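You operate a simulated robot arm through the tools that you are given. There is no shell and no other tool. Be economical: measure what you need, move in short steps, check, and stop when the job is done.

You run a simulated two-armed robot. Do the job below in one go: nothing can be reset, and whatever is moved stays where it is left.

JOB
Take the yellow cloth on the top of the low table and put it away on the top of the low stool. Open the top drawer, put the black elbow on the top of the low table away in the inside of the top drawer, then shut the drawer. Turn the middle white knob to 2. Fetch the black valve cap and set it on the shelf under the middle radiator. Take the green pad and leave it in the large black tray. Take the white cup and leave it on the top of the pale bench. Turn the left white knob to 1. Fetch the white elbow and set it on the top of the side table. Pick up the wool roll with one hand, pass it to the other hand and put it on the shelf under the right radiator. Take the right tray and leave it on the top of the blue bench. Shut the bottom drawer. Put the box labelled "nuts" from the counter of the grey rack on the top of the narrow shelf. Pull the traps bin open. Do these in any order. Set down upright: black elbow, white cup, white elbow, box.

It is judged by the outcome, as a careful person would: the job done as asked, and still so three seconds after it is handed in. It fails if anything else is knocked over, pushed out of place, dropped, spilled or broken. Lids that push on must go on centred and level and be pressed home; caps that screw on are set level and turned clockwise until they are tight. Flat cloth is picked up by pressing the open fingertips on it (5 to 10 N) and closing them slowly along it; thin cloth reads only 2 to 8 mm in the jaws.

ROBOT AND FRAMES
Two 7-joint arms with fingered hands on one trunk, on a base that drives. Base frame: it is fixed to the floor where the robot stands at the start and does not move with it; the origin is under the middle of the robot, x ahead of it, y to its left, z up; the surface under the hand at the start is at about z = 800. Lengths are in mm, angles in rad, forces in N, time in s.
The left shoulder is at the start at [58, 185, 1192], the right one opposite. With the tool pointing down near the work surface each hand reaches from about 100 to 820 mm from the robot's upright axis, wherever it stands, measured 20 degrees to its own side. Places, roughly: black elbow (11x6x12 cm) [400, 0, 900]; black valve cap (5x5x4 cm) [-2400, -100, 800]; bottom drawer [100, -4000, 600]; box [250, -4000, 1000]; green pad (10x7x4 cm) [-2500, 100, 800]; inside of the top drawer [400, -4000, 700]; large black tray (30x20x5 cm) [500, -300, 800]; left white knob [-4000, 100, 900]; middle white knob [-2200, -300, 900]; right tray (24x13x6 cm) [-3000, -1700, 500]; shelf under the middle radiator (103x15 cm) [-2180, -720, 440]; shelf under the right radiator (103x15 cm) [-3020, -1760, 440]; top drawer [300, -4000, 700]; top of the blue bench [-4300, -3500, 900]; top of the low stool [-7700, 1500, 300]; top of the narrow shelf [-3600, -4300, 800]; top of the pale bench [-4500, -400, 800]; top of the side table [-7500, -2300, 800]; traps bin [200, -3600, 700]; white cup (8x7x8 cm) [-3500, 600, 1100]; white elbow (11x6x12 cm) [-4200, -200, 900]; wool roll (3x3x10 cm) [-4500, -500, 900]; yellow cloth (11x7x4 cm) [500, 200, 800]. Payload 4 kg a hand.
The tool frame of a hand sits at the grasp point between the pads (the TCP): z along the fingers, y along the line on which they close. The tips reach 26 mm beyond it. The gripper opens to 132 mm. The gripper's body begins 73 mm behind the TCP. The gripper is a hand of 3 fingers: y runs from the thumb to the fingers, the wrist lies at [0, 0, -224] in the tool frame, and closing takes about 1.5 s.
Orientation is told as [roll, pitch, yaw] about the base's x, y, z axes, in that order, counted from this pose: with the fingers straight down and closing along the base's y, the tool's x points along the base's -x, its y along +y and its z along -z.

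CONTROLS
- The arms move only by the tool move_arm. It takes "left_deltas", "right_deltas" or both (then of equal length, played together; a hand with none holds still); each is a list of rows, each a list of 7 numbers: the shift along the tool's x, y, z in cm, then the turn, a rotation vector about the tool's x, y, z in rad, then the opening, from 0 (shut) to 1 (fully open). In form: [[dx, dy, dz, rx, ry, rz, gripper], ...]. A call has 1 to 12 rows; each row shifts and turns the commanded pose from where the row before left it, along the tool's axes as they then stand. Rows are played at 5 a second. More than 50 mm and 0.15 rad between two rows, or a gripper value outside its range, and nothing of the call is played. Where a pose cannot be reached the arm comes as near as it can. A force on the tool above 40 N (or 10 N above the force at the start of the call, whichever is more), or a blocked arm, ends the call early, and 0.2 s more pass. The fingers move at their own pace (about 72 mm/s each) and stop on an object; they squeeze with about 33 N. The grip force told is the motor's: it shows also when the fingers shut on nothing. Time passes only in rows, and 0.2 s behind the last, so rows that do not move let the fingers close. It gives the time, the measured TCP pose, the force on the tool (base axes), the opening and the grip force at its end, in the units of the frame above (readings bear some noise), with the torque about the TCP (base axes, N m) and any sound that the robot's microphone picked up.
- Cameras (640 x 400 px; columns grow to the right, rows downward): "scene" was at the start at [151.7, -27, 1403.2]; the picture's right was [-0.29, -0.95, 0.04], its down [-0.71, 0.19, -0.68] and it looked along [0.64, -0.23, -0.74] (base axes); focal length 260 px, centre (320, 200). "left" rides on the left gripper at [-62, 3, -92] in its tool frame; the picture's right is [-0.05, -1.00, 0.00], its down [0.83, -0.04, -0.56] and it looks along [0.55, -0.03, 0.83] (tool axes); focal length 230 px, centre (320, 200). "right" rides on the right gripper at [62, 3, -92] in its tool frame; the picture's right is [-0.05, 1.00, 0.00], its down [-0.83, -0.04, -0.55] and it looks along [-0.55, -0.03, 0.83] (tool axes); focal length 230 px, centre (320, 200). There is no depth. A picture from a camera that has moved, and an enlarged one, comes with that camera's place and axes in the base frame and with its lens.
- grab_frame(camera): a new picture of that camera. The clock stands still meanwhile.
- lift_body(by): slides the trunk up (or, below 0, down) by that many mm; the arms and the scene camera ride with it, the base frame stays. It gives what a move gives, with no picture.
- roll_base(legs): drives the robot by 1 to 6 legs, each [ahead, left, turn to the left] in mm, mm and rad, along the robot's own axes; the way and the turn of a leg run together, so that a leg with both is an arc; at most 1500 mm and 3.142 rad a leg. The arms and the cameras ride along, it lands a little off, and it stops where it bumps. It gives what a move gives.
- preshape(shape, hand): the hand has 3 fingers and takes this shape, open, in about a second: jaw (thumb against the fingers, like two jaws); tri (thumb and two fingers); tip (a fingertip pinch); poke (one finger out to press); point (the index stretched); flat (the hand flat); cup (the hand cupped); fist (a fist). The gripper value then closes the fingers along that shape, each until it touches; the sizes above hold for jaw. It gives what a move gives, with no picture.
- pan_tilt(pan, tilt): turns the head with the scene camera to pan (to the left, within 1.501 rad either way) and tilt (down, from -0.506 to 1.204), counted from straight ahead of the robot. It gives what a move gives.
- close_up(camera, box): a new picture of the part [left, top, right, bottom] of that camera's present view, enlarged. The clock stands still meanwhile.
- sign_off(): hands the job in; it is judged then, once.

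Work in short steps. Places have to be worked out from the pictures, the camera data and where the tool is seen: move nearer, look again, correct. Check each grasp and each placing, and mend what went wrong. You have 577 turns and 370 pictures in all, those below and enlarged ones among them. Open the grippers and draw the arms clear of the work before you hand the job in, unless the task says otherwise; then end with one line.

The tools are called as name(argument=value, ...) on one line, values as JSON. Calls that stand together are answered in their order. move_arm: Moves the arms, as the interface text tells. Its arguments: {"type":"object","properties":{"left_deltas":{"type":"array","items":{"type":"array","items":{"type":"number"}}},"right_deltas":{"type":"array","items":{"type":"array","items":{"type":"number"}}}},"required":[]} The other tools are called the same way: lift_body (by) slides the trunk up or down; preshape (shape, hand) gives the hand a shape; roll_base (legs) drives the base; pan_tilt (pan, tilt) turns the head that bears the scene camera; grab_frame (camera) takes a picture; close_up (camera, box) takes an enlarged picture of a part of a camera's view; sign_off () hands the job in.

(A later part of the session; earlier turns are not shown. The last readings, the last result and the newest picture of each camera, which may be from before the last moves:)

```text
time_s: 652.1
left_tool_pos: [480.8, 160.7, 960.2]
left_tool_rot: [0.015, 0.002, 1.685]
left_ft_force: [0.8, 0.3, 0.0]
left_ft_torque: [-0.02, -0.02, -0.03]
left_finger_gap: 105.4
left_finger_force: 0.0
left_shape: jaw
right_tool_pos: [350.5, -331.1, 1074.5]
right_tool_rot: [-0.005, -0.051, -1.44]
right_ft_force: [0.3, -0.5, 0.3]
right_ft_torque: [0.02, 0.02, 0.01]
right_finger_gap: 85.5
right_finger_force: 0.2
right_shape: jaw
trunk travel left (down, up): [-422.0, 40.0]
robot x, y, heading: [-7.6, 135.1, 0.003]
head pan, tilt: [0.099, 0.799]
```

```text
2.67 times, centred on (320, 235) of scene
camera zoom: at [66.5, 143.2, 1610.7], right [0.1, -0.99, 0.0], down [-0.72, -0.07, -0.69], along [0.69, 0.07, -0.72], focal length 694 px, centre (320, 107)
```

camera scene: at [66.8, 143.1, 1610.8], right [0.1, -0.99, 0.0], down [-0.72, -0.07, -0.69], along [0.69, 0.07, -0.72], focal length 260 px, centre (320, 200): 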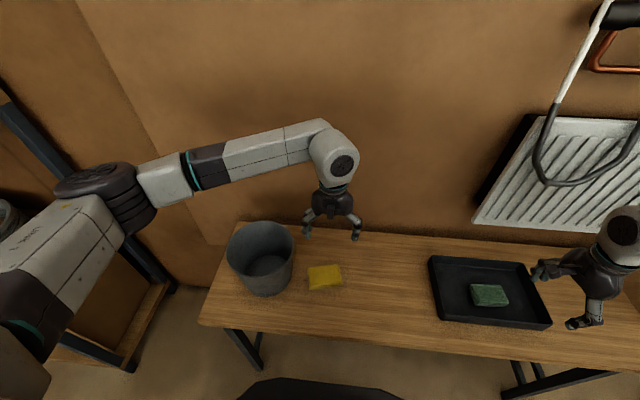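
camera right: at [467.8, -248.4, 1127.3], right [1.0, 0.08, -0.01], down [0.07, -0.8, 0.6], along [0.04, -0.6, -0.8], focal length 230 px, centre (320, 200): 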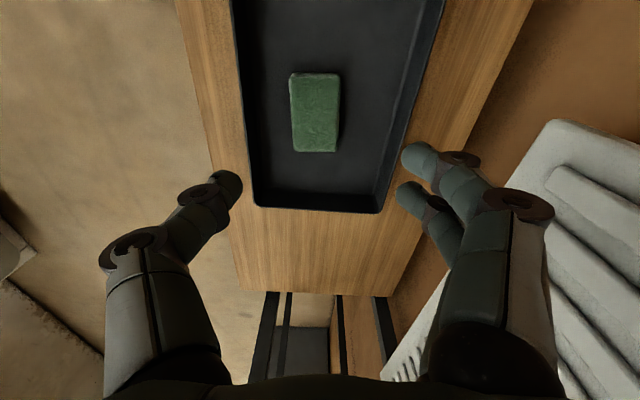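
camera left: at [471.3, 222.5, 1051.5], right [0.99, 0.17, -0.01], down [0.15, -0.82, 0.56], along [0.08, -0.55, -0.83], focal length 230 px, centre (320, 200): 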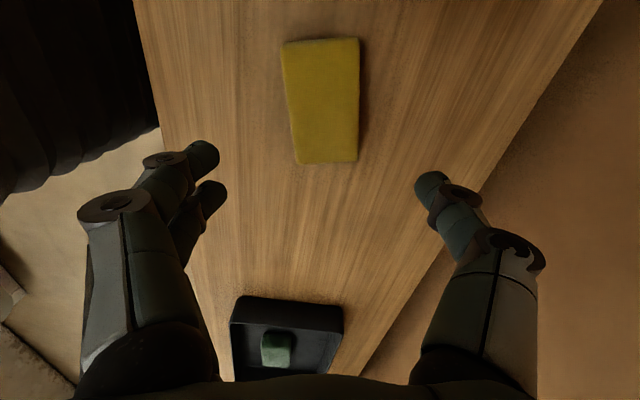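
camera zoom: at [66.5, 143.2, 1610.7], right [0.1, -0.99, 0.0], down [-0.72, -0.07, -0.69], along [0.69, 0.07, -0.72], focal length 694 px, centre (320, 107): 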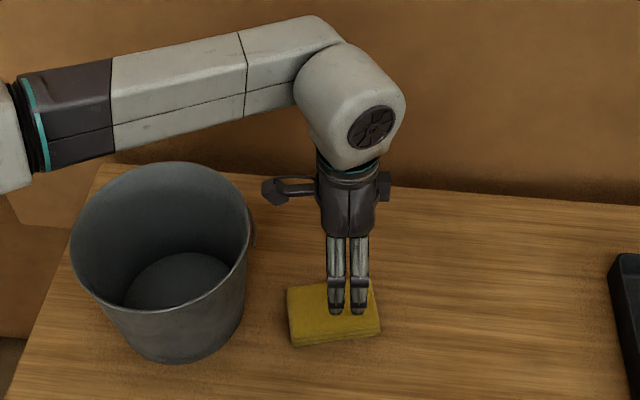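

The cloth centre is ~(477,181). To keep the wrist camera off the bucket and its handle I grip at y≈150. I lower to just above the table.

move_arm(left_deltas=[[1.2, 0.3, 3, 0, 0, 0, 0.8], [0, 0, 4.5, 0, 0, 0, 0.8], [0, 0, 4.0, 0, 0, 0, 0.8]])

grab_frame(camera="left")

close_up(camera="scene", box=[220, 160, 420, 310])

```text
time_s: 652.9
left_tool_pos: [477.6, 148.1, 847.1]
left_tool_rot: [0.014, 0.004, 1.686]
left_ft_force: [0.1, -0.3, -0.1]
left_ft_torque: [0.03, 0.03, 0.0]
left_finger_gap: 105.5
left_finger_force: 0.0
left_shape: jaw
right_tool_pos: [351.0, -331.6, 1073.4]
right_tool_rot: [-0.006, -0.051, -1.438]
right_ft_force: [0.4, 0.1, 0.1]
right_ft_torque: [0.01, 0.0, 0.01]
right_finger_gap: 85.6
right_finger_force: 0.2
right_shape: jaw
trunk travel left (down, up): [-422.0, 40.0]
robot x, y, heading: [-8.8, 136.3, 0.004]
head pan, tilt: [0.099, 0.799]
```

```text
142 pictures are left
camera left: at [468.6, 208.5, 938.2], right [0.99, 0.17, -0.01], down [0.15, -0.82, 0.56], along [0.08, -0.55, -0.83], focal length 230 px, centre (320, 200)
```

left: 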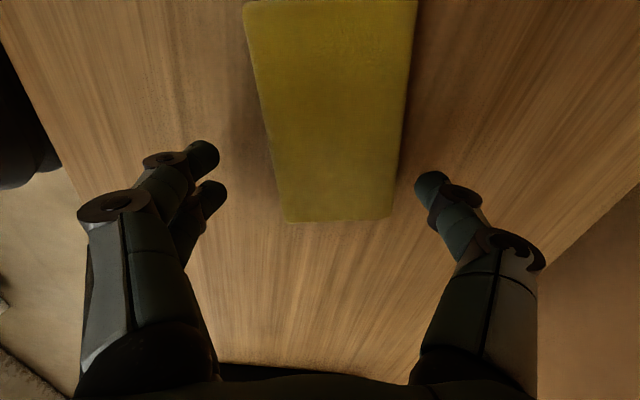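

```text
2.67 times, centred on (320, 235) of scene
camera zoom: at [66.8, 143.1, 1610.7], right [0.1, -0.99, 0.0], down [-0.72, -0.07, -0.69], along [0.69, 0.07, -0.72], focal length 694 px, centre (320, 107)
```

zoom: 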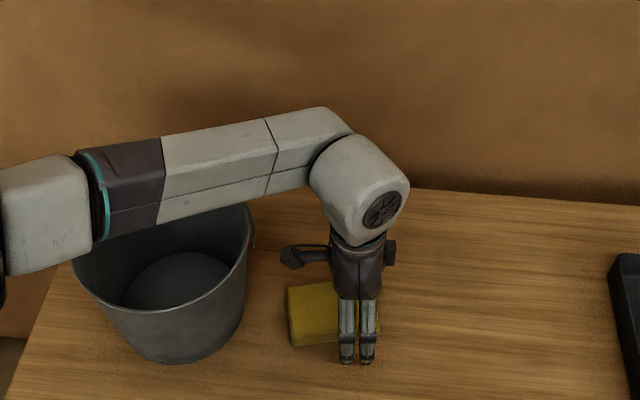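

There's ~45 mm clearance from camera to bucket, so I shift 2 cm further onto the cloth, and lower the tips to the table.

move_arm(left_deltas=[[-2.0, 0, 0, 0, 0, 0, 0.8], [0, 0, 1.0, 0, 0, 0, 0.8], [0, 0, 0.5, 0, 0, 0, 0.8], [0, 0, 0.3, 0, 0, 0, 0.8], [0, 0, 0.3, 0, 0, 0, 0.8]])

grab_frame(camera="left")

```text
time_s: 654.1
left_tool_pos: [473.8, 168.0, 826.9]
left_tool_rot: [0.012, 0.003, 1.685]
left_ft_force: [-1.5, 3.1, 7.5]
left_ft_torque: [0.13, -0.46, 0.17]
left_finger_gap: 105.0
left_finger_force: 0.0
left_shape: jaw
right_tool_pos: [350.2, -331.8, 1073.0]
right_tool_rot: [-0.005, -0.049, -1.441]
right_ft_force: [0.8, 0.2, 0.5]
right_ft_torque: [0.01, 0.0, -0.01]
right_finger_gap: 85.3
right_finger_force: 0.0
right_shape: jaw
trunk travel left (down, up): [-422.0, 40.0]
robot x, y, heading: [-5.3, 136.4, -0.0]
head pan, tilt: [0.099, 0.799]
```

```text
140 pictures are left
camera left: at [464.0, 228.7, 917.6], right [0.99, 0.17, -0.01], down [0.15, -0.82, 0.56], along [0.08, -0.55, -0.83], focal length 230 px, centre (320, 200)
```

left: 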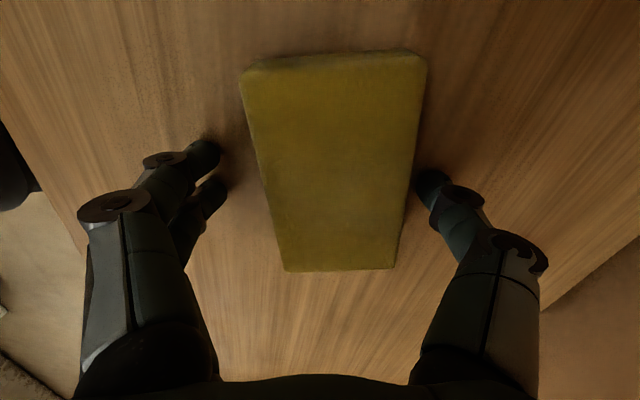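

Tips are on the table (7.5 N) with the cloth between. I close slowly.

move_arm(left_deltas=[[0, 0, -0.15, 0, 0, 0, 0.7], [0, 0, 0, 0, 0, 0, 0.6], [0, 0, 0, 0, 0, 0, 0.5], [0, 0, 0, 0, 0, 0, 0.4], [0, 0, 0, 0, 0, 0, 0.3], [0, 0, 0, 0, 0, 0, 0.2], [0, 0, 0, 0, 0, 0, 0.1], [0, 0, 0, 0, 0, 0, 0], [0, 0, 0, 0, 0, 0, 0], [0, 0, 0, 0, 0, 0, 0]])

grab_frame(camera="left")

```text
time_s: 656.3
left_tool_pos: [474.1, 167.5, 827.1]
left_tool_rot: [0.013, 0.003, 1.685]
left_ft_force: [1.2, -1.6, 1.6]
left_ft_torque: [-0.02, -0.18, -0.04]
left_finger_gap: 61.6
left_finger_force: 33.0
left_shape: jaw
right_tool_pos: [349.6, -330.7, 1073.7]
right_tool_rot: [-0.006, -0.051, -1.44]
right_ft_force: [-0.6, -0.7, -0.3]
right_ft_torque: [0.01, 0.01, 0.0]
right_finger_gap: 85.4
right_finger_force: 0.1
right_shape: jaw
trunk travel left (down, up): [-422.0, 40.0]
robot x, y, heading: [-7.4, 135.4, 0.005]
head pan, tilt: [0.099, 0.799]
```

```text
139 pictures are left
camera left: at [464.7, 228.5, 918.5], right [0.99, 0.17, -0.01], down [0.15, -0.82, 0.56], along [0.08, -0.55, -0.83], focal length 230 px, centre (320, 200)
```

left: 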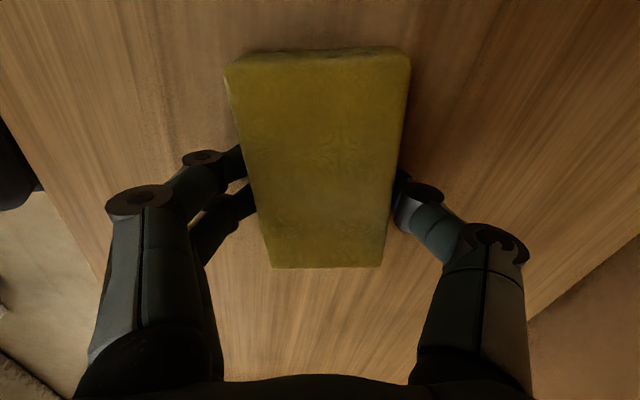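

It grips as a firm stack (61.6 mm). I lift it.

move_arm(left_deltas=[[0, 0, -2, 0, 0, 0, 0], [0, 0, -4, 0, 0, 0, 0], [0, 0, -4.5, 0, 0, 0, 0], [0, 0, -4.5, 0, 0, 0, 0], [0, 0, -4.5, 0, 0, 0, 0], [0, 0, -4.5, 0, 0, 0, 0], [0, 3, -3, 0, 0, 0, 0]])

grab_frame(camera="left")

grab_frame(camera="scene")

```text
time_s: 657.9
left_tool_pos: [448.9, 165.9, 1097.3]
left_tool_rot: [0.012, 0.003, 1.686]
left_ft_force: [-1.0, 0.1, -1.8]
left_ft_torque: [0.01, 0.01, -0.01]
left_finger_gap: 61.5
left_finger_force: 33.3
left_shape: jaw
right_tool_pos: [350.0, -332.0, 1073.7]
right_tool_rot: [-0.007, -0.051, -1.439]
right_ft_force: [0.1, -0.3, -0.2]
right_ft_torque: [0.04, -0.02, 0.02]
right_finger_gap: 85.7
right_finger_force: 0.0
right_shape: jaw
trunk travel left (down, up): [-422.0, 40.0]
robot x, y, heading: [-5.5, 133.9, -0.001]
head pan, tilt: [0.099, 0.799]
```

```text
138 pictures are left
camera left: at [438.9, 227.6, 1189.0], right [0.99, 0.17, -0.01], down [0.15, -0.82, 0.56], along [0.08, -0.55, -0.83], focal length 230 px, centre (320, 200)
```

left: 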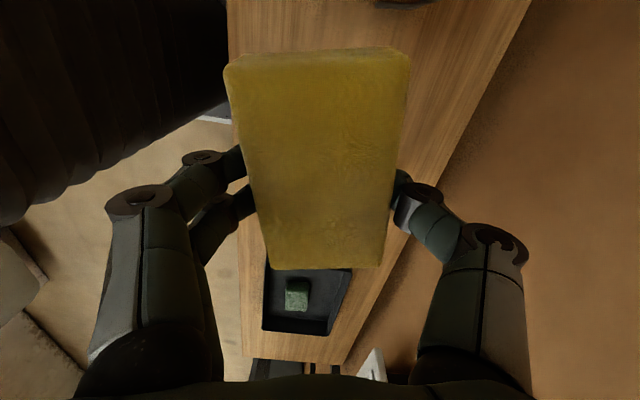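

```text
137 pictures are left
camera scene: at [65.2, 143.3, 1610.9], right [0.1, -0.99, 0.0], down [-0.72, -0.07, -0.69], along [0.69, 0.07, -0.72], focal length 260 px, centre (320, 200)
```

scene: 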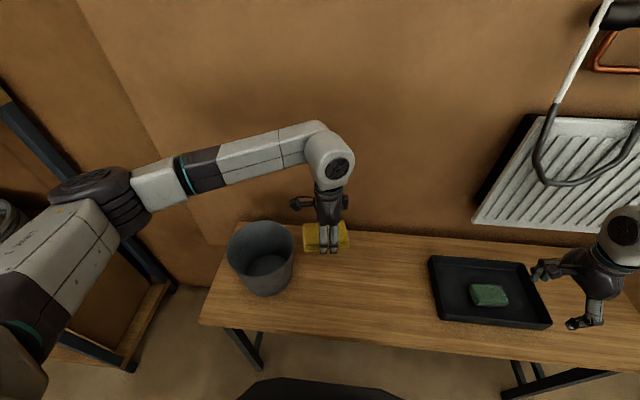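

Cloth secured. I draw it in, back away from the table, turn round and drive to the north aisle.

move_arm(left_deltas=[[0, 4, -2, 0, 0, 0, 0], [0, 4, -2, 0, 0, 0, 0], [0, 4, 0, 0, 0, 0, 0]])

roll_base(legs=[[-700, 0, 0], [0, 0, 3.14], [570, -660, 0], [570, -600, 0]])

pan_tilt(pan=0.0, tilt=0.4)

grab_frame(camera="scene")

```text
time_s: 658.7
left_tool_pos: [331.0, 154.0, 1139.5]
left_tool_rot: [0.014, 0.003, 1.687]
left_ft_force: [-0.6, -0.8, -0.2]
left_ft_torque: [-0.01, 0.0, 0.01]
left_finger_gap: 61.7
left_finger_force: 33.2
left_shape: jaw
right_tool_pos: [350.8, -330.9, 1073.0]
right_tool_rot: [-0.006, -0.051, -1.44]
right_ft_force: [-1.2, 0.4, -0.5]
right_ft_torque: [0.01, -0.03, -0.01]
right_finger_gap: 85.5
right_finger_force: 0.0
right_shape: jaw
trunk travel left (down, up): [-422.0, 40.0]
robot x, y, heading: [-10.2, 136.7, 0.004]
head pan, tilt: [0.099, 0.799]
```

```text
time_s: 678.2
left_tool_pos: [-2236.6, 1303.6, 1140.3]
left_tool_rot: [0.015, 0.005, -1.403]
left_ft_force: [-0.2, 0.1, -1.3]
left_ft_torque: [0.01, 0.0, -0.02]
left_finger_gap: 61.1
left_finger_force: 32.9
left_shape: jaw
right_tool_pos: [-2282.9, 1786.0, 1074.1]
right_tool_rot: [-0.006, -0.051, 1.754]
right_ft_force: [0.1, 0.1, -0.8]
right_ft_torque: [-0.03, -0.02, 0.01]
right_finger_gap: 85.3
right_finger_force: 0.1
right_shape: jaw
trunk travel left (down, up): [-422.0, 40.0]
robot x, y, heading: [-1900.4, 1336.5, -3.082]
head pan, tilt: [0.099, 0.799]
```

```text
time_s: 679.0
left_tool_pos: [-2237.2, 1303.1, 1138.6]
left_tool_rot: [0.014, 0.002, -1.405]
left_ft_force: [0.1, 0.1, -0.9]
left_ft_torque: [0.0, 0.0, 0.02]
left_finger_gap: 61.1
left_finger_force: 33.3
left_shape: jaw
right_tool_pos: [-2283.8, 1786.1, 1073.7]
right_tool_rot: [-0.006, -0.05, 1.753]
right_ft_force: [-0.4, -0.6, 0.6]
right_ft_torque: [0.01, -0.04, -0.02]
right_finger_gap: 85.4
right_finger_force: 0.0
right_shape: jaw
trunk travel left (down, up): [-422.0, 40.0]
robot x, y, heading: [-1897.9, 1340.2, -3.084]
head pan, tilt: [0.0, 0.4]
```

```text
136 pictures are left
camera scene: at [-1986.3, 1331.8, 1645.7], right [-0.06, 1.0, 0.0], down [0.39, 0.02, -0.92], along [-0.92, -0.05, -0.39], focal length 260 px, centre (320, 200)
```

scene: 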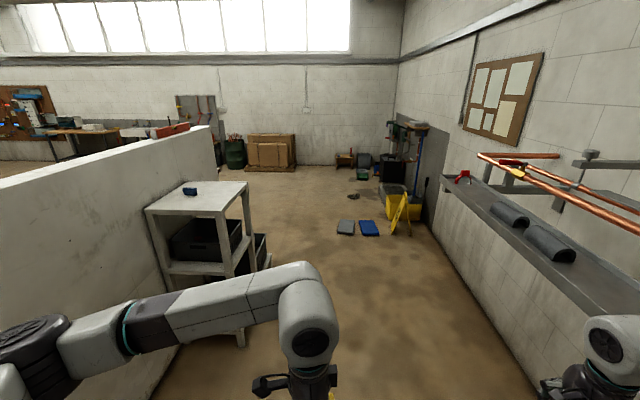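

The aisle and mats are clear to see. I straighten and drive west: 2450 ahead, then shift left to y≈1000 and ahead to x≈-5300.

roll_base(legs=[[0, 0, -0.058], [1225, 0, 0], [1225, 120, 0], [0, 220, 0], [950, 0, 0]])

grab_frame(camera="scene")

```text
time_s: 697.4
left_tool_pos: [-5655.7, 1002.0, 1137.8]
left_tool_rot: [0.014, 0.004, -1.454]
left_ft_force: [0.0, -0.3, -1.4]
left_ft_torque: [0.02, 0.02, 0.01]
left_finger_gap: 61.0
left_finger_force: 33.8
left_shape: jaw
right_tool_pos: [-5676.5, 1487.0, 1074.5]
right_tool_rot: [-0.007, -0.049, 1.702]
right_ft_force: [0.9, 0.7, 0.3]
right_ft_torque: [0.01, 0.02, -0.01]
right_finger_gap: 85.5
right_finger_force: 0.0
right_shape: jaw
trunk travel left (down, up): [-422.0, 40.0]
robot x, y, heading: [-5320.2, 1019.0, -3.141]
head pan, tilt: [0.0, 0.4]
```

```text
135 pictures are left
camera scene: at [-5403.5, 1017.7, 1645.9], right [0.0, 1.0, 0.0], down [0.39, 0.0, -0.92], along [-0.92, 0.0, -0.39], focal length 260 px, centre (320, 200)
```

scene: 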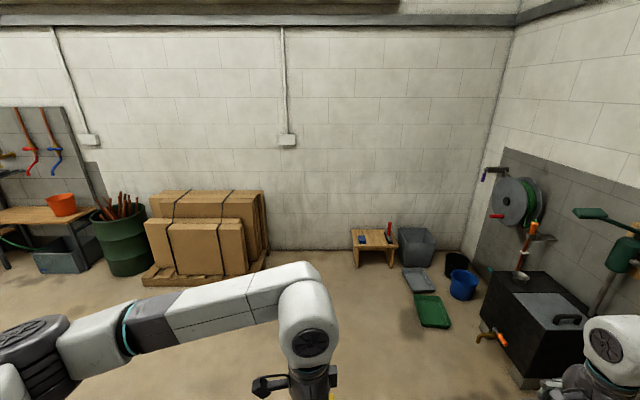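

The low stool is in view, ahead-right at ~(-7620,1530), so I deliver the cloth first. I drive to about (-6900,1440).

roll_base(legs=[[790, -210, 0], [760, -210, 0]])

pan_tilt(pan=-0.15, tilt=0.8)

grab_frame(camera="scene")

```text
time_s: 705.6
left_tool_pos: [-7203.2, 1436.4, 1138.9]
left_tool_rot: [0.016, 0.005, -1.476]
left_ft_force: [0.7, 0.7, -1.1]
left_ft_torque: [-0.01, -0.01, -0.03]
left_finger_gap: 60.9
left_finger_force: 33.3
left_shape: jaw
right_tool_pos: [-7214.5, 1921.7, 1074.5]
right_tool_rot: [-0.008, -0.051, 1.68]
right_ft_force: [-0.2, 0.6, -1.2]
right_ft_torque: [-0.04, -0.04, 0.03]
right_finger_gap: 85.3
right_finger_force: 0.1
right_shape: jaw
trunk travel left (down, up): [-422.0, 40.0]
robot x, y, heading: [-6868.8, 1445.7, 3.129]
head pan, tilt: [0.0, 0.4]
```

```text
time_s: 706.5
left_tool_pos: [-7204.3, 1438.2, 1138.2]
left_tool_rot: [0.013, 0.002, -1.476]
left_ft_force: [-1.0, -0.3, -1.5]
left_ft_torque: [0.0, 0.0, 0.06]
left_finger_gap: 61.2
left_finger_force: 33.1
left_shape: jaw
right_tool_pos: [-7215.9, 1921.6, 1074.5]
right_tool_rot: [-0.007, -0.051, 1.681]
right_ft_force: [-0.2, -0.5, 0.5]
right_ft_torque: [-0.03, -0.03, -0.01]
right_finger_gap: 85.2
right_finger_force: 0.2
right_shape: jaw
trunk travel left (down, up): [-422.0, 40.0]
robot x, y, heading: [-6869.4, 1446.6, 3.123]
head pan, tilt: [-0.15, 0.799]
```

```text
134 pictures are left
camera scene: at [-6938.9, 1458.8, 1610.8], right [0.17, 0.99, 0.0], down [0.71, -0.12, -0.69], along [-0.68, 0.12, -0.72], focal length 260 px, centre (320, 200)
```

scene: 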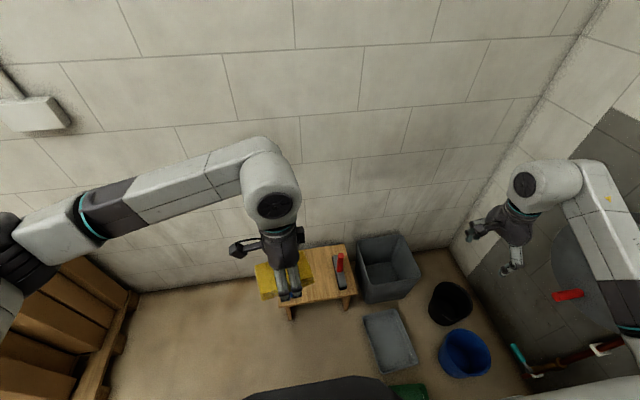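

The stool top spans x -7771…-7485, y 1354…1750, with a knife at its right; the middle is free. I drive 80 mm closer and lower the trunk 400 mm.

roll_base(legs=[[80, 0, 0.015]])

lift_body(by=-400)

pan_tilt(pan=-0.1, tilt=0.5)

grab_frame(camera="scene")

```text
time_s: 707.5
left_tool_pos: [-7278.8, 1431.4, 1139.9]
left_tool_rot: [0.011, 0.003, -1.462]
left_ft_force: [-0.4, 0.1, -1.5]
left_ft_torque: [-0.03, -0.01, 0.02]
left_finger_gap: 61.1
left_finger_force: 32.9
left_shape: jaw
right_tool_pos: [-7296.0, 1917.5, 1076.0]
right_tool_rot: [-0.003, -0.049, 1.695]
right_ft_force: [-0.1, -0.1, -0.8]
right_ft_torque: [-0.01, 0.04, 0.01]
right_finger_gap: 85.4
right_finger_force: 0.0
right_shape: jaw
trunk travel left (down, up): [-422.0, 40.0]
robot x, y, heading: [-6944.8, 1446.1, 3.142]
head pan, tilt: [-0.15, 0.799]
```

```text
time_s: 711.4
left_tool_pos: [-7282.4, 1431.9, 738.2]
left_tool_rot: [0.012, 0.003, -1.463]
left_ft_force: [0.3, 0.3, -1.3]
left_ft_torque: [0.0, 0.03, -0.03]
left_finger_gap: 60.8
left_finger_force: 33.3
left_shape: jaw
right_tool_pos: [-7298.9, 1917.7, 674.7]
right_tool_rot: [-0.006, -0.05, 1.697]
right_ft_force: [-0.1, -0.1, 0.1]
right_ft_torque: [-0.01, 0.02, -0.03]
right_finger_gap: 85.3
right_finger_force: 0.2
right_shape: jaw
trunk travel left (down, up): [-22.0, 440.0]
robot x, y, heading: [-6943.3, 1446.5, 3.133]
head pan, tilt: [-0.15, 0.799]
```

```text
time_s: 712.2
left_tool_pos: [-7281.8, 1432.9, 738.7]
left_tool_rot: [0.013, 0.003, -1.462]
left_ft_force: [-0.5, 0.1, -1.0]
left_ft_torque: [0.03, -0.02, 0.03]
left_finger_gap: 61.0
left_finger_force: 32.4
left_shape: jaw
right_tool_pos: [-7299.6, 1917.9, 673.3]
right_tool_rot: [-0.006, -0.05, 1.698]
right_ft_force: [-1.0, -0.1, -0.6]
right_ft_torque: [0.03, 0.0, -0.03]
right_finger_gap: 85.4
right_finger_force: 0.0
right_shape: jaw
trunk travel left (down, up): [-22.0, 440.0]
robot x, y, heading: [-6945.2, 1448.2, 3.137]
head pan, tilt: [-0.099, 0.499]
```

```text
133 pictures are left
camera scene: at [-7282.3, 1455.5, 1116.6], right [0.09, 0.99, 0.05], down [0.83, -0.05, -0.55], along [-0.54, 0.09, -0.83], focal length 260 px, centre (320, 200)
```

scene: 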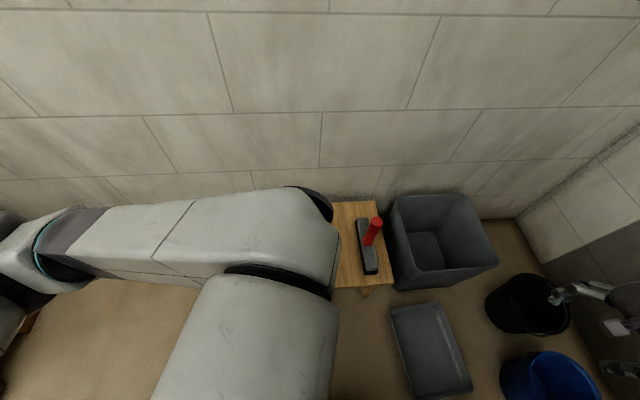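

I move the cloth above the stool's middle and view with the hand camera.

move_arm(left_deltas=[[2.2, -3.75, 1.7, 0, 0, 0, 0], [2.2, -3.75, 1.7, 0, 0, 0, 0], [2.2, -3.75, 1.7, 0, 0, 0, 0], [2.2, -3.75, 1.7, 0, 0, 0, 0], [2.2, -3.75, 1.7, 0, 0, 0, 0], [2.2, -3.75, 1.7, 0, 0, 0, 0], [2.2, -3.75, 1.7, 0, 0, 0, 0], [2.2, -3.75, 1.7, 0, 0, 0, 0]])

grab_frame(camera="left")

grab_frame(camera="scene")

```text
time_s: 714.0
left_tool_pos: [-7598.0, 1573.4, 598.4]
left_tool_rot: [0.014, 0.003, -1.463]
left_ft_force: [-0.3, -0.6, -1.0]
left_ft_torque: [0.01, -0.02, 0.0]
left_finger_gap: 61.2
left_finger_force: 33.7
left_shape: jaw
right_tool_pos: [-7299.3, 1917.8, 672.2]
right_tool_rot: [-0.006, -0.049, 1.697]
right_ft_force: [-0.7, 0.3, 0.3]
right_ft_torque: [-0.04, -0.03, 0.03]
right_finger_gap: 85.4
right_finger_force: 0.1
right_shape: jaw
trunk travel left (down, up): [-22.0, 440.0]
robot x, y, heading: [-6946.5, 1447.6, 3.143]
head pan, tilt: [-0.099, 0.499]
```

```text
132 pictures are left
camera left: at [-7589.5, 1512.2, 691.0], right [-0.99, -0.16, -0.01], down [-0.14, 0.82, 0.56], along [-0.08, 0.55, -0.83], focal length 230 px, centre (320, 200)
```

left: 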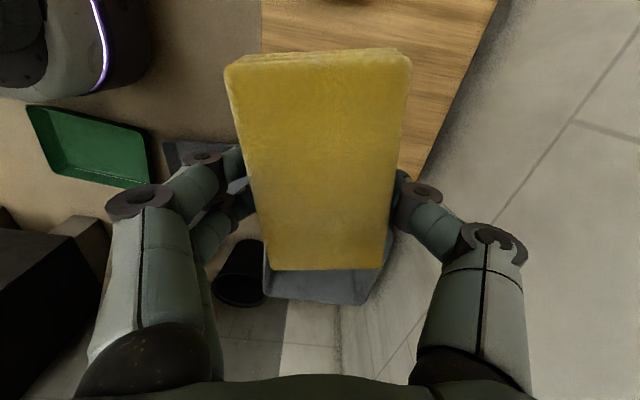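

```text
131 pictures are left
camera scene: at [-7282.8, 1456.1, 1116.4], right [0.09, 0.99, 0.05], down [0.83, -0.05, -0.55], along [-0.54, 0.09, -0.83], focal length 260 px, centre (320, 200)
```

scene: 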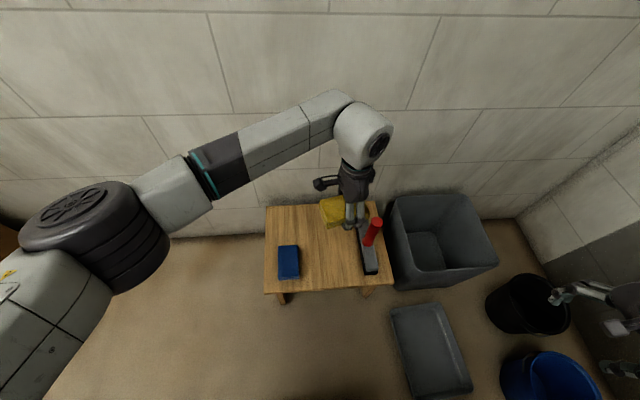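

Free middle of the stool: y≈1465…1645. I shift slightly to centre there and lower to ~4 cm above.

move_arm(left_deltas=[[-0.85, -2.3, 2, 0, 0, 0, 0], [0, 0, 4.5, 0, 0, 0, 0], [0, 0, 4.5, 0, 0, 0, 0], [0, 0, 4.5, 0, 0, 0, 0], [0, 0, 4.5, 0, 0, 0, 0]])

grab_frame(camera="scene")

```text
time_s: 715.2
left_tool_pos: [-7616.3, 1563.4, 399.1]
left_tool_rot: [0.014, 0.003, -1.461]
left_ft_force: [0.4, -0.3, -0.9]
left_ft_torque: [0.03, 0.02, 0.0]
left_finger_gap: 61.3
left_finger_force: 32.7
left_shape: jaw
right_tool_pos: [-7299.9, 1918.3, 674.6]
right_tool_rot: [-0.007, -0.049, 1.7]
right_ft_force: [0.4, 0.4, 0.7]
right_ft_torque: [0.01, -0.02, -0.02]
right_finger_gap: 85.4
right_finger_force: 0.0
right_shape: jaw
trunk travel left (down, up): [-22.0, 440.0]
robot x, y, heading: [-6944.3, 1445.4, 3.14]
head pan, tilt: [-0.099, 0.499]
```

```text
130 pictures are left
camera scene: at [-7282.7, 1456.2, 1116.5], right [0.09, 0.99, 0.05], down [0.83, -0.05, -0.55], along [-0.55, 0.09, -0.83], focal length 260 px, centre (320, 200)
```

scene: 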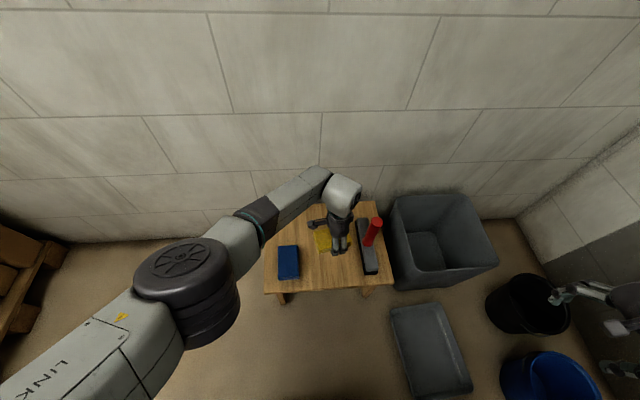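

I zoom to check clearance to the blue item and the red-handled tool.

close_up(camera="scene", box=[250, 170, 410, 300])

grab_frame(camera="left")

```text
3.08 times, centred on (330, 235) of scene
camera zoom: at [-7282.7, 1456.2, 1116.5], right [0.09, 0.99, 0.05], down [0.83, -0.05, -0.55], along [-0.55, 0.09, -0.83], focal length 801 px, centre (289, 92)
```

zoom: 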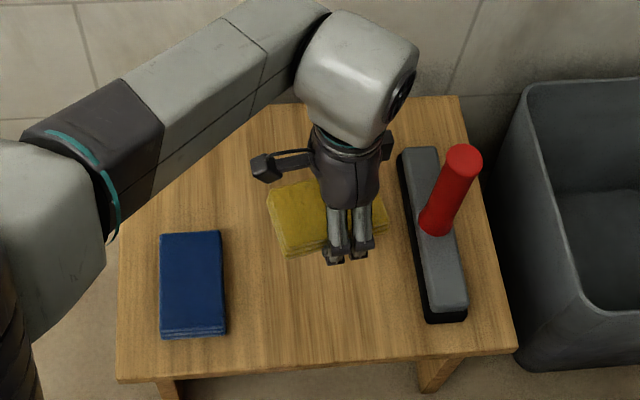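

```text
128 pictures are left
camera left: at [-7607.4, 1503.9, 490.4], right [-0.99, -0.16, -0.01], down [-0.14, 0.82, 0.56], along [-0.08, 0.55, -0.83], focal length 230 px, centre (320, 200)
```

left: 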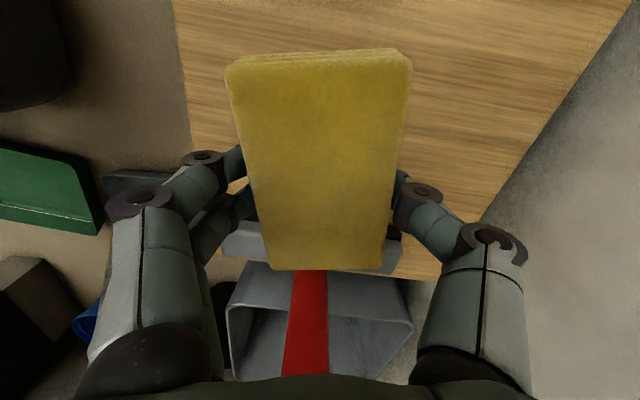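

Clearances are ~35 mm both sides. I lower to contact.

move_arm(left_deltas=[[0, 0, 3, 0, 0, 0, 0], [0, 0, 2.5, 0, 0, 0, 0], [0, 0, 0.5, 0, 0, 0, 0], [0, 0, 0.5, 0, 0, 0, 0], [0, 0, 0.4, 0, 0, 0, 0], [0, 0, 0.4, 0, 0, 0, 0], [0, 0, 0.4, 0, 0, 0, 0]])

```text
time_s: 716.8
left_tool_pos: [-7608.8, 1560.7, 367.2]
left_tool_rot: [0.011, 0.006, -1.462]
left_ft_force: [0.2, -1.0, -0.6]
left_ft_torque: [0.0, -0.03, -0.01]
left_finger_gap: 61.1
left_finger_force: 33.4
left_shape: jaw
left hand out of reach, approached as far as the arm can: row 1, 2, 4, 6
right_tool_pos: [-7301.0, 1917.4, 672.9]
right_tool_rot: [-0.006, -0.051, 1.699]
right_ft_force: [-0.1, 0.6, 0.0]
right_ft_torque: [0.03, 0.0, 0.02]
right_finger_gap: 85.4
right_finger_force: 0.0
right_shape: jaw
trunk travel left (down, up): [-22.0, 440.0]
robot x, y, heading: [-6947.6, 1444.9, 3.14]
head pan, tilt: [-0.099, 0.499]
```

At the reach limit. I lift 5 cm, draw the arm back 12 cm while driving the base 120 mm closer, and lower again.

move_arm(left_deltas=[[0, 0, -4, 0, 0, 0, 0], [0, 4, -2, 0, 0, 0, 0], [0, 4, 0, 0, 0, 0, 0], [0, 4, 0, 0, 0, 0, 0]])

roll_base(legs=[[120, 0, 0]])

close_up(camera="scene", box=[220, 170, 420, 330])

```text
time_s: 717.8
left_tool_pos: [-7491.4, 1572.6, 425.8]
left_tool_rot: [0.015, 0.005, -1.461]
left_ft_force: [0.7, -0.4, -1.1]
left_ft_torque: [-0.02, -0.03, -0.01]
left_finger_gap: 60.6
left_finger_force: 32.9
left_shape: jaw
right_tool_pos: [-7298.9, 1917.5, 673.9]
right_tool_rot: [-0.006, -0.051, 1.697]
right_ft_force: [-0.5, 0.0, 0.4]
right_ft_torque: [-0.03, 0.0, -0.01]
right_finger_gap: 85.6
right_finger_force: 0.0
right_shape: jaw
trunk travel left (down, up): [-22.0, 440.0]
robot x, y, heading: [-6944.6, 1450.9, 3.141]
head pan, tilt: [-0.099, 0.499]
```

```text
time_s: 719.0
left_tool_pos: [-7612.0, 1573.3, 424.6]
left_tool_rot: [0.018, 0.003, -1.463]
left_ft_force: [0.7, -0.4, -1.0]
left_ft_torque: [0.0, -0.01, 0.0]
left_finger_gap: 60.8
left_finger_force: 32.9
left_shape: jaw
right_tool_pos: [-7420.5, 1918.5, 672.4]
right_tool_rot: [-0.007, -0.052, 1.695]
right_ft_force: [-0.1, -0.4, 0.1]
right_ft_torque: [-0.04, -0.04, 0.0]
right_finger_gap: 85.4
right_finger_force: 0.1
right_shape: jaw
trunk travel left (down, up): [-22.0, 440.0]
robot x, y, heading: [-7063.7, 1450.5, 3.139]
head pan, tilt: [-0.099, 0.499]
```

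```text
2.50 times, centred on (320, 250) of scene
camera zoom: at [-7403.9, 1456.2, 1116.1], right [0.09, 0.99, 0.05], down [0.83, -0.05, -0.55], along [-0.54, 0.09, -0.83], focal length 651 px, centre (320, 75)
```

zoom: 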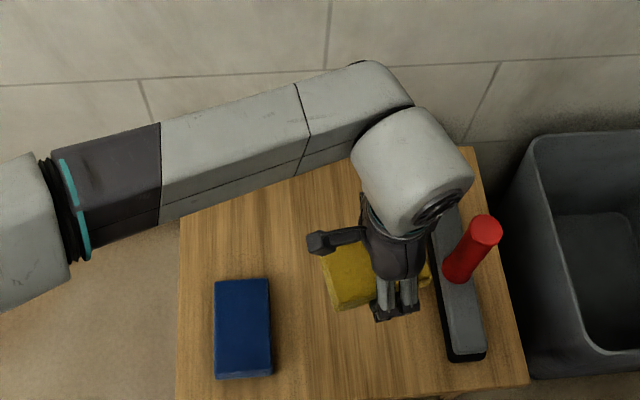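

I shift 1.5 cm left and lower to contact.

move_arm(left_deltas=[[-1.5, 0, 3, 0, 0, 0, 0], [0, 0, 3, 0, 0, 0, 0], [0, 0, 2, 0, 0, 0, 0], [0, 0, 0.4, 0, 0, 0, 0], [0, 0, 0.4, 0, 0, 0, 0], [0, 0, 0.4, 0, 0, 0, 0], [0, 0, 0.4, 0, 0, 0, 0], [0, 0, 0.4, 0, 0, 0, 0]])

close_up(camera="scene", box=[220, 170, 420, 330])

```text
time_s: 720.8
left_tool_pos: [-7606.7, 1559.6, 325.3]
left_tool_rot: [0.013, 0.003, -1.463]
left_ft_force: [-0.4, 1.1, -0.6]
left_ft_torque: [-0.01, -0.02, 0.0]
left_finger_gap: 60.9
left_finger_force: 32.9
left_shape: jaw
right_tool_pos: [-7419.5, 1919.0, 675.2]
right_tool_rot: [-0.006, -0.049, 1.696]
right_ft_force: [0.5, 0.6, 0.4]
right_ft_torque: [0.0, -0.01, 0.01]
right_finger_gap: 85.4
right_finger_force: 0.0
right_shape: jaw
trunk travel left (down, up): [-22.0, 440.0]
robot x, y, heading: [-7060.8, 1451.9, 3.142]
head pan, tilt: [-0.099, 0.499]
```

```text
2.50 times, centred on (320, 250) of scene
camera zoom: at [-7402.7, 1456.1, 1116.6], right [0.09, 0.99, 0.05], down [0.83, -0.05, -0.55], along [-0.55, 0.09, -0.83], focal length 651 px, centre (320, 75)
```

zoom: 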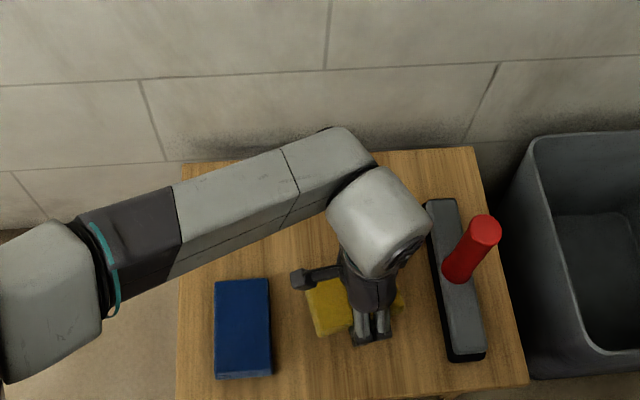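

Not touching yet; a bit further.

move_arm(left_deltas=[[0, 0, 0.4, 0, 0, 0, 0], [0, 0, 0.4, 0, 0, 0, 0], [0, 0, 0.4, 0, 0, 0, 0], [0, 0, 0.4, 0, 0, 0, 0], [0, 0, 0.4, 0, 0, 0, 0], [0, 0, 0.4, 0, 0, 0, 0], [0, 0, 0.4, 0, 0, 0, 0], [0, 0, 0.4, 0, 0, 0, 0]])

```text
time_s: 722.4
left_tool_pos: [-7610.0, 1564.1, 306.5]
left_tool_rot: [0.011, 0.011, -1.46]
left_ft_force: [1.7, -7.3, 28.9]
left_ft_torque: [-0.44, 0.25, 0.09]
left_finger_gap: 60.5
left_finger_force: 33.7
left_shape: jaw
right_tool_pos: [-7418.0, 1916.9, 675.0]
right_tool_rot: [-0.004, -0.05, 1.698]
right_ft_force: [-1.1, 0.3, 0.0]
right_ft_torque: [0.0, 0.0, -0.01]
right_finger_gap: 85.5
right_finger_force: 0.1
right_shape: jaw
trunk travel left (down, up): [-22.0, 440.0]
robot x, y, heading: [-7063.5, 1450.8, 3.141]
head pan, tilt: [-0.099, 0.499]
stopped in row 7 (left hand): the force on the tool passed its limit at 43 N (the readings are from after the stop); the commanded pose is now the measured one
```

On the stool. I ease up, open and rise.

move_arm(left_deltas=[[0, 0, -0.3, 0, 0, 0, 0], [0, 0, 0, 0, 0, 0, 0.6], [0, 0, 0, 0, 0, 0, 0.7], [0, 0, 0, 0, 0, 0, 0.7], [0, 0, -3, 0, 0, 0, 0.7], [0, 0, -4.5, 0, 0, 0, 0.7], [0, 0, -4.5, 0, 0, 0, 0.7], [0, 0, -4.5, 0, 0, 0, 0.7], [0, 3, -4, 0, 0, 0, 0.7], [0, 4, -2, 0, 0, 0, 0.7], [0, 4, -2, 0, 0, 0, 0.7]])

close_up(camera="scene", box=[220, 170, 420, 330])

```text
time_s: 724.8
left_tool_pos: [-7502.8, 1571.7, 554.3]
left_tool_rot: [0.013, 0.006, -1.46]
left_ft_force: [-0.3, -0.5, 0.9]
left_ft_torque: [0.03, -0.07, 0.02]
left_finger_gap: 92.3
left_finger_force: 0.0
left_shape: jaw
right_tool_pos: [-7419.4, 1917.8, 673.3]
right_tool_rot: [-0.006, -0.049, 1.698]
right_ft_force: [-0.4, 0.6, -0.5]
right_ft_torque: [0.04, -0.05, 0.02]
right_finger_gap: 85.2
right_finger_force: 0.0
right_shape: jaw
trunk travel left (down, up): [-22.0, 440.0]
robot x, y, heading: [-7066.1, 1448.9, 3.143]
head pan, tilt: [-0.099, 0.499]
```

```text
2.50 times, centred on (320, 250) of scene
camera zoom: at [-7402.0, 1455.8, 1116.9], right [0.09, 0.99, 0.05], down [0.83, -0.05, -0.55], along [-0.55, 0.09, -0.83], focal length 651 px, centre (320, 75)
```

zoom: 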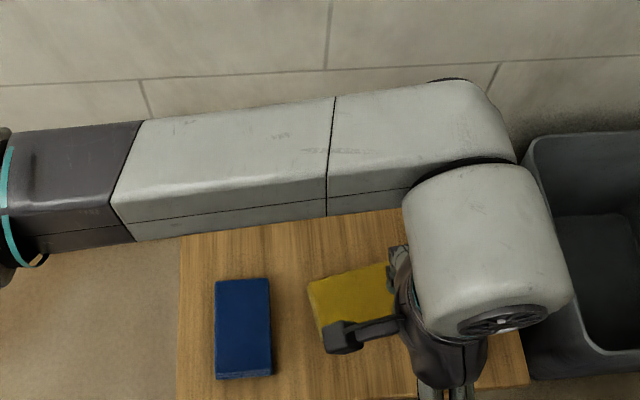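

The cloth is put away on the stool. I back off, raise the trunk, and drive toward the bay for the white elbow.

roll_base(legs=[[-350, 0, 0]])

lift_body(by=340)

roll_base(legs=[[0, 500, 0], [-1150, 0, 0], [0, 1100, 0], [0, 1050, 0], [0, 0, -1.57]])

pan_tilt(pan=-0.8, tilt=0.5)

grab_frame(camera="scene")

```text
time_s: 727.0
left_tool_pos: [-7151.0, 1570.4, 553.4]
left_tool_rot: [0.012, 0.009, -1.457]
left_ft_force: [0.4, 0.8, -0.1]
left_ft_torque: [-0.01, -0.01, 0.0]
left_finger_gap: 91.7
left_finger_force: 0.1
left_shape: jaw
right_tool_pos: [-7067.8, 1916.7, 673.8]
right_tool_rot: [-0.003, -0.05, 1.705]
right_ft_force: [-0.3, 0.8, -0.1]
right_ft_torque: [0.04, -0.01, -0.03]
right_finger_gap: 85.6
right_finger_force: 0.1
right_shape: jaw
trunk travel left (down, up): [-22.0, 440.0]
robot x, y, heading: [-6711.8, 1444.9, -3.133]
head pan, tilt: [-0.099, 0.499]
```

```text
time_s: 730.4
left_tool_pos: [-7150.8, 1569.4, 893.9]
left_tool_rot: [0.013, 0.006, -1.456]
left_ft_force: [0.4, -1.0, 0.0]
left_ft_torque: [0.02, 0.01, 0.02]
left_finger_gap: 92.2
left_finger_force: 0.1
left_shape: jaw
right_tool_pos: [-7069.0, 1917.6, 1013.4]
right_tool_rot: [-0.005, -0.051, 1.704]
right_ft_force: [-0.1, -0.9, 1.1]
right_ft_torque: [0.01, -0.01, 0.0]
right_finger_gap: 85.2
right_finger_force: 0.0
right_shape: jaw
trunk travel left (down, up): [-362.0, 100.0]
robot x, y, heading: [-6710.5, 1447.2, -3.141]
head pan, tilt: [-0.099, 0.499]
```

```text
time_s: 752.8
left_tool_pos: [-5410.5, -733.4, 892.5]
left_tool_rot: [0.015, 0.007, -3.046]
left_ft_force: [0.5, 0.3, -0.6]
left_ft_torque: [0.01, 0.02, 0.02]
left_finger_gap: 92.4
left_finger_force: 0.0
left_shape: jaw
right_tool_pos: [-5066.3, -821.8, 1014.3]
right_tool_rot: [-0.006, -0.048, 0.113]
right_ft_force: [0.3, 0.3, 0.6]
right_ft_torque: [0.02, -0.01, -0.02]
right_finger_gap: 85.7
right_finger_force: 0.0
right_shape: jaw
trunk travel left (down, up): [-362.0, 100.0]
robot x, y, heading: [-5536.9, -1170.2, 1.556]
head pan, tilt: [-0.099, 0.499]
```

```text
time_s: 753.8
left_tool_pos: [-5409.8, -732.1, 892.7]
left_tool_rot: [0.014, 0.007, -3.047]
left_ft_force: [-1.0, -0.5, -0.5]
left_ft_torque: [-0.02, 0.02, 0.02]
left_finger_gap: 92.1
left_finger_force: 0.1
left_shape: jaw
right_tool_pos: [-5065.9, -820.9, 1013.7]
right_tool_rot: [-0.006, -0.05, 0.114]
right_ft_force: [-0.5, -0.7, -0.2]
right_ft_torque: [0.0, -0.01, -0.04]
right_finger_gap: 85.4
right_finger_force: 0.1
right_shape: jaw
trunk travel left (down, up): [-362.0, 100.0]
robot x, y, heading: [-5539.4, -1167.9, 1.555]
head pan, tilt: [-0.799, 0.499]
```

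```text
124 pictures are left
camera scene: at [-5474.1, -1102.4, 1573.9], right [0.69, -0.73, 0.02], down [-0.35, -0.35, -0.87], along [0.64, 0.59, -0.5], focal length 260 px, centre (320, 200)
```

scene: 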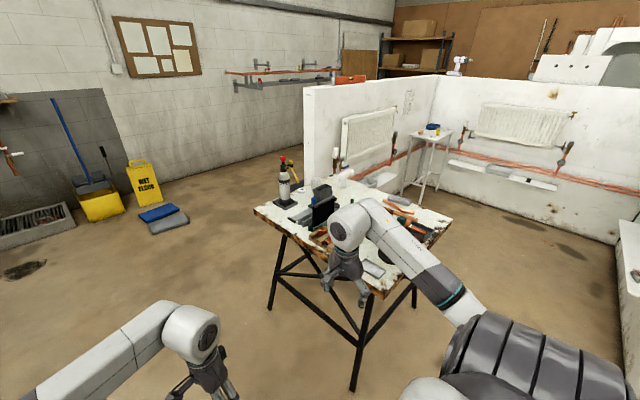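

The mats and bench look as before. I raise both hands well above the bench items and go sideways into the bay, then turn to face the bench (-x).

move_arm(left_deltas=[[0, 0, -4.5, 0, 0, 0, 0.6], [0, 0, -4.5, 0, 0, 0, 0.6], [0, 0, -4.5, 0, 0, 0, 0.6]])

lift_body(by=95)

roll_base(legs=[[-40, 0, 0.015], [0, -1100, 0], [0, -1080, 0], [450, 0, 0], [0, 0, 1.57]])

pan_tilt(pan=0.0, tilt=0.5)

grab_frame(camera="scene")

```text
time_s: 754.6
left_tool_pos: [-5410.4, -730.3, 1028.1]
left_tool_rot: [0.014, 0.006, -3.048]
left_ft_force: [0.0, -0.4, 1.1]
left_ft_torque: [0.0, 0.0, -0.01]
left_finger_gap: 79.7
left_finger_force: 0.0
left_shape: jaw
right_tool_pos: [-5065.1, -820.8, 1013.8]
right_tool_rot: [-0.006, -0.05, 0.114]
right_ft_force: [0.0, -0.2, -0.6]
right_ft_torque: [-0.04, 0.01, -0.03]
right_finger_gap: 85.3
right_finger_force: 0.1
right_shape: jaw
trunk travel left (down, up): [-362.0, 100.0]
robot x, y, heading: [-5537.1, -1171.1, 1.551]
head pan, tilt: [-0.799, 0.499]
```

```text
time_s: 755.9
left_tool_pos: [-5411.7, -729.7, 1122.9]
left_tool_rot: [0.014, 0.005, -3.046]
left_ft_force: [-0.1, -0.8, -0.8]
left_ft_torque: [0.0, -0.01, -0.02]
left_finger_gap: 79.6
left_finger_force: 0.2
left_shape: jaw
right_tool_pos: [-5066.1, -820.3, 1108.8]
right_tool_rot: [-0.004, -0.051, 0.114]
right_ft_force: [0.3, -0.6, -0.3]
right_ft_torque: [0.0, 0.01, 0.0]
right_finger_gap: 85.3
right_finger_force: 0.0
right_shape: jaw
trunk travel left (down, up): [-457.0, 5.0]
robot x, y, heading: [-5539.6, -1168.2, 1.555]
head pan, tilt: [-0.799, 0.499]
```

```text
time_s: 773.4
left_tool_pos: [-3795.3, -583.9, 1123.6]
left_tool_rot: [0.012, 0.006, -1.469]
left_ft_force: [0.6, 0.6, -1.3]
left_ft_torque: [0.03, 0.03, -0.01]
left_finger_gap: 79.9
left_finger_force: 0.0
left_shape: jaw
right_tool_pos: [-3706.7, -239.2, 1107.8]
right_tool_rot: [-0.006, -0.051, 1.688]
right_ft_force: [1.3, 0.8, 0.5]
right_ft_torque: [0.0, -0.01, 0.01]
right_finger_gap: 85.2
right_finger_force: 0.1
right_shape: jaw
trunk travel left (down, up): [-457.0, 5.0]
robot x, y, heading: [-3356.4, -711.8, 3.135]
head pan, tilt: [-0.799, 0.499]
```

```text
time_s: 774.5
left_tool_pos: [-3795.3, -583.5, 1123.5]
left_tool_rot: [0.01, 0.007, -1.468]
left_ft_force: [-0.2, 0.3, 0.0]
left_ft_torque: [-0.01, 0.0, -0.01]
left_finger_gap: 79.6
left_finger_force: 0.2
left_shape: jaw
right_tool_pos: [-3707.5, -237.4, 1107.2]
right_tool_rot: [-0.004, -0.051, 1.689]
right_ft_force: [-0.6, -0.3, -0.1]
right_ft_torque: [0.05, 0.0, 0.01]
right_finger_gap: 85.4
right_finger_force: 0.0
right_shape: jaw
trunk travel left (down, up): [-457.0, 5.0]
robot x, y, heading: [-3355.5, -710.6, 3.134]
head pan, tilt: [0.0, 0.499]
```

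```text
123 pictures are left
camera scene: at [-3436.6, -711.4, 1671.5], right [0.01, 1.0, 0.0], down [0.48, 0.0, -0.88], along [-0.88, 0.01, -0.48], focal length 260 px, centre (320, 200)
```

scene: 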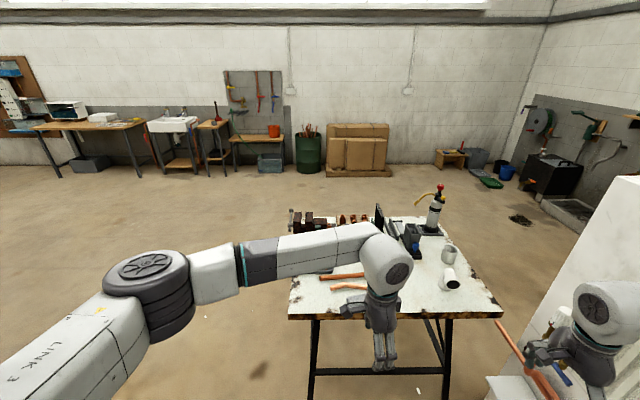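

The white elbow's outlet faces me, as the black one's did. I turn the right hand to yaw 0 and then move to (-3750,-500).

move_arm(right_deltas=[[0, 0, 0, 0, 0, -0.144, 0.8], [0, 0, 0, 0, 0, -0.144, 0.8], [0, 0, 0, 0, 0, -0.144, 0.8], [0, 0, 0, 0, 0, -0.144, 0.8], [0, 0, 0, 0, 0, -0.144, 0.8], [0, 0, 0, 0, 0, -0.144, 0.8], [0, 0, 0, 0, 0, -0.144, 0.8], [0, 0, 0, 0, 0, -0.144, 0.8], [0, 0, 0, 0, 0, -0.144, 0.8], [0, 0, 0, 0, 0, -0.144, 0.8]])

move_arm(right_deltas=[[0, 4, 0, 0, 0, 0, 0.8], [0, 4, 0, 0, 0, 0, 0.8], [0, 4, 0, 0, 0, 0, 0.8], [0, 4, 0, 0, 0, 0, 0.8], [0, 0, 0, 0, 0, 0, 0.8]])

roll_base(legs=[[300, -200, 0.005]])

grab_frame(camera="scene")

```text
time_s: 776.7
left_tool_pos: [-3795.3, -583.4, 1122.5]
left_tool_rot: [0.015, 0.006, -1.47]
left_ft_force: [0.5, -0.2, 0.5]
left_ft_torque: [0.03, -0.05, 0.01]
left_finger_gap: 79.6
left_finger_force: 0.0
left_shape: jaw
right_tool_pos: [-3707.9, -237.6, 1108.9]
right_tool_rot: [-0.051, 0.0, 3.133]
right_ft_force: [-0.2, -0.1, -0.5]
right_ft_torque: [0.01, 0.0, 0.01]
right_finger_gap: 105.5
right_finger_force: 0.1
right_shape: jaw
trunk travel left (down, up): [-457.0, 5.0]
robot x, y, heading: [-3357.3, -713.6, 3.136]
head pan, tilt: [0.0, 0.499]
```

```text
time_s: 777.9
left_tool_pos: [-3794.5, -583.2, 1123.3]
left_tool_rot: [0.013, 0.008, -1.469]
left_ft_force: [-0.1, -0.5, 0.0]
left_ft_torque: [-0.01, 0.0, -0.01]
left_finger_gap: 79.8
left_finger_force: 0.1
left_shape: jaw
right_tool_pos: [-3710.3, -395.7, 1098.2]
right_tool_rot: [-0.051, -0.002, 3.13]
right_ft_force: [0.3, -0.4, 0.2]
right_ft_torque: [0.02, 0.03, 0.02]
right_finger_gap: 105.5
right_finger_force: 0.1
right_shape: jaw
trunk travel left (down, up): [-457.0, 5.0]
robot x, y, heading: [-3356.9, -710.7, 3.131]
head pan, tilt: [0.0, 0.499]
```

```text
time_s: 780.2
left_tool_pos: [-4093.2, -388.1, 1123.0]
left_tool_rot: [0.011, 0.009, -1.464]
left_ft_force: [-0.5, 0.3, 0.2]
left_ft_torque: [-0.01, 0.01, 0.02]
left_finger_gap: 79.6
left_finger_force: 0.0
left_shape: jaw
right_tool_pos: [-4009.5, -198.4, 1099.6]
right_tool_rot: [-0.05, -0.001, 3.136]
right_ft_force: [-0.6, -0.2, 0.5]
right_ft_torque: [0.0, 0.02, 0.02]
right_finger_gap: 105.6
right_finger_force: 0.0
right_shape: jaw
trunk travel left (down, up): [-457.0, 5.0]
robot x, y, heading: [-3653.4, -513.0, 3.141]
head pan, tilt: [0.0, 0.499]
```

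```text
122 pictures are left
camera scene: at [-3733.6, -512.5, 1671.6], right [0.0, 1.0, 0.0], down [0.48, 0.0, -0.88], along [-0.88, 0.0, -0.48], focal length 260 px, centre (320, 200)
```

scene: 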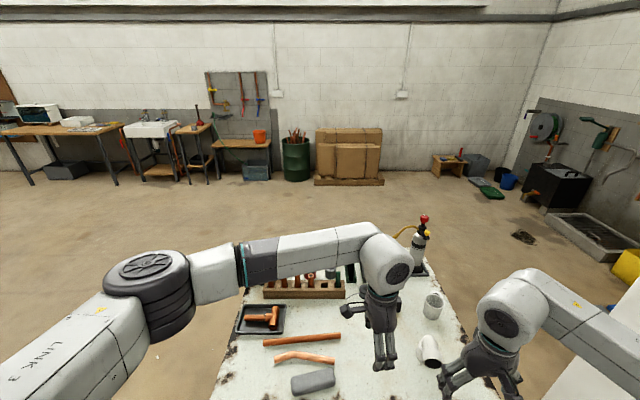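

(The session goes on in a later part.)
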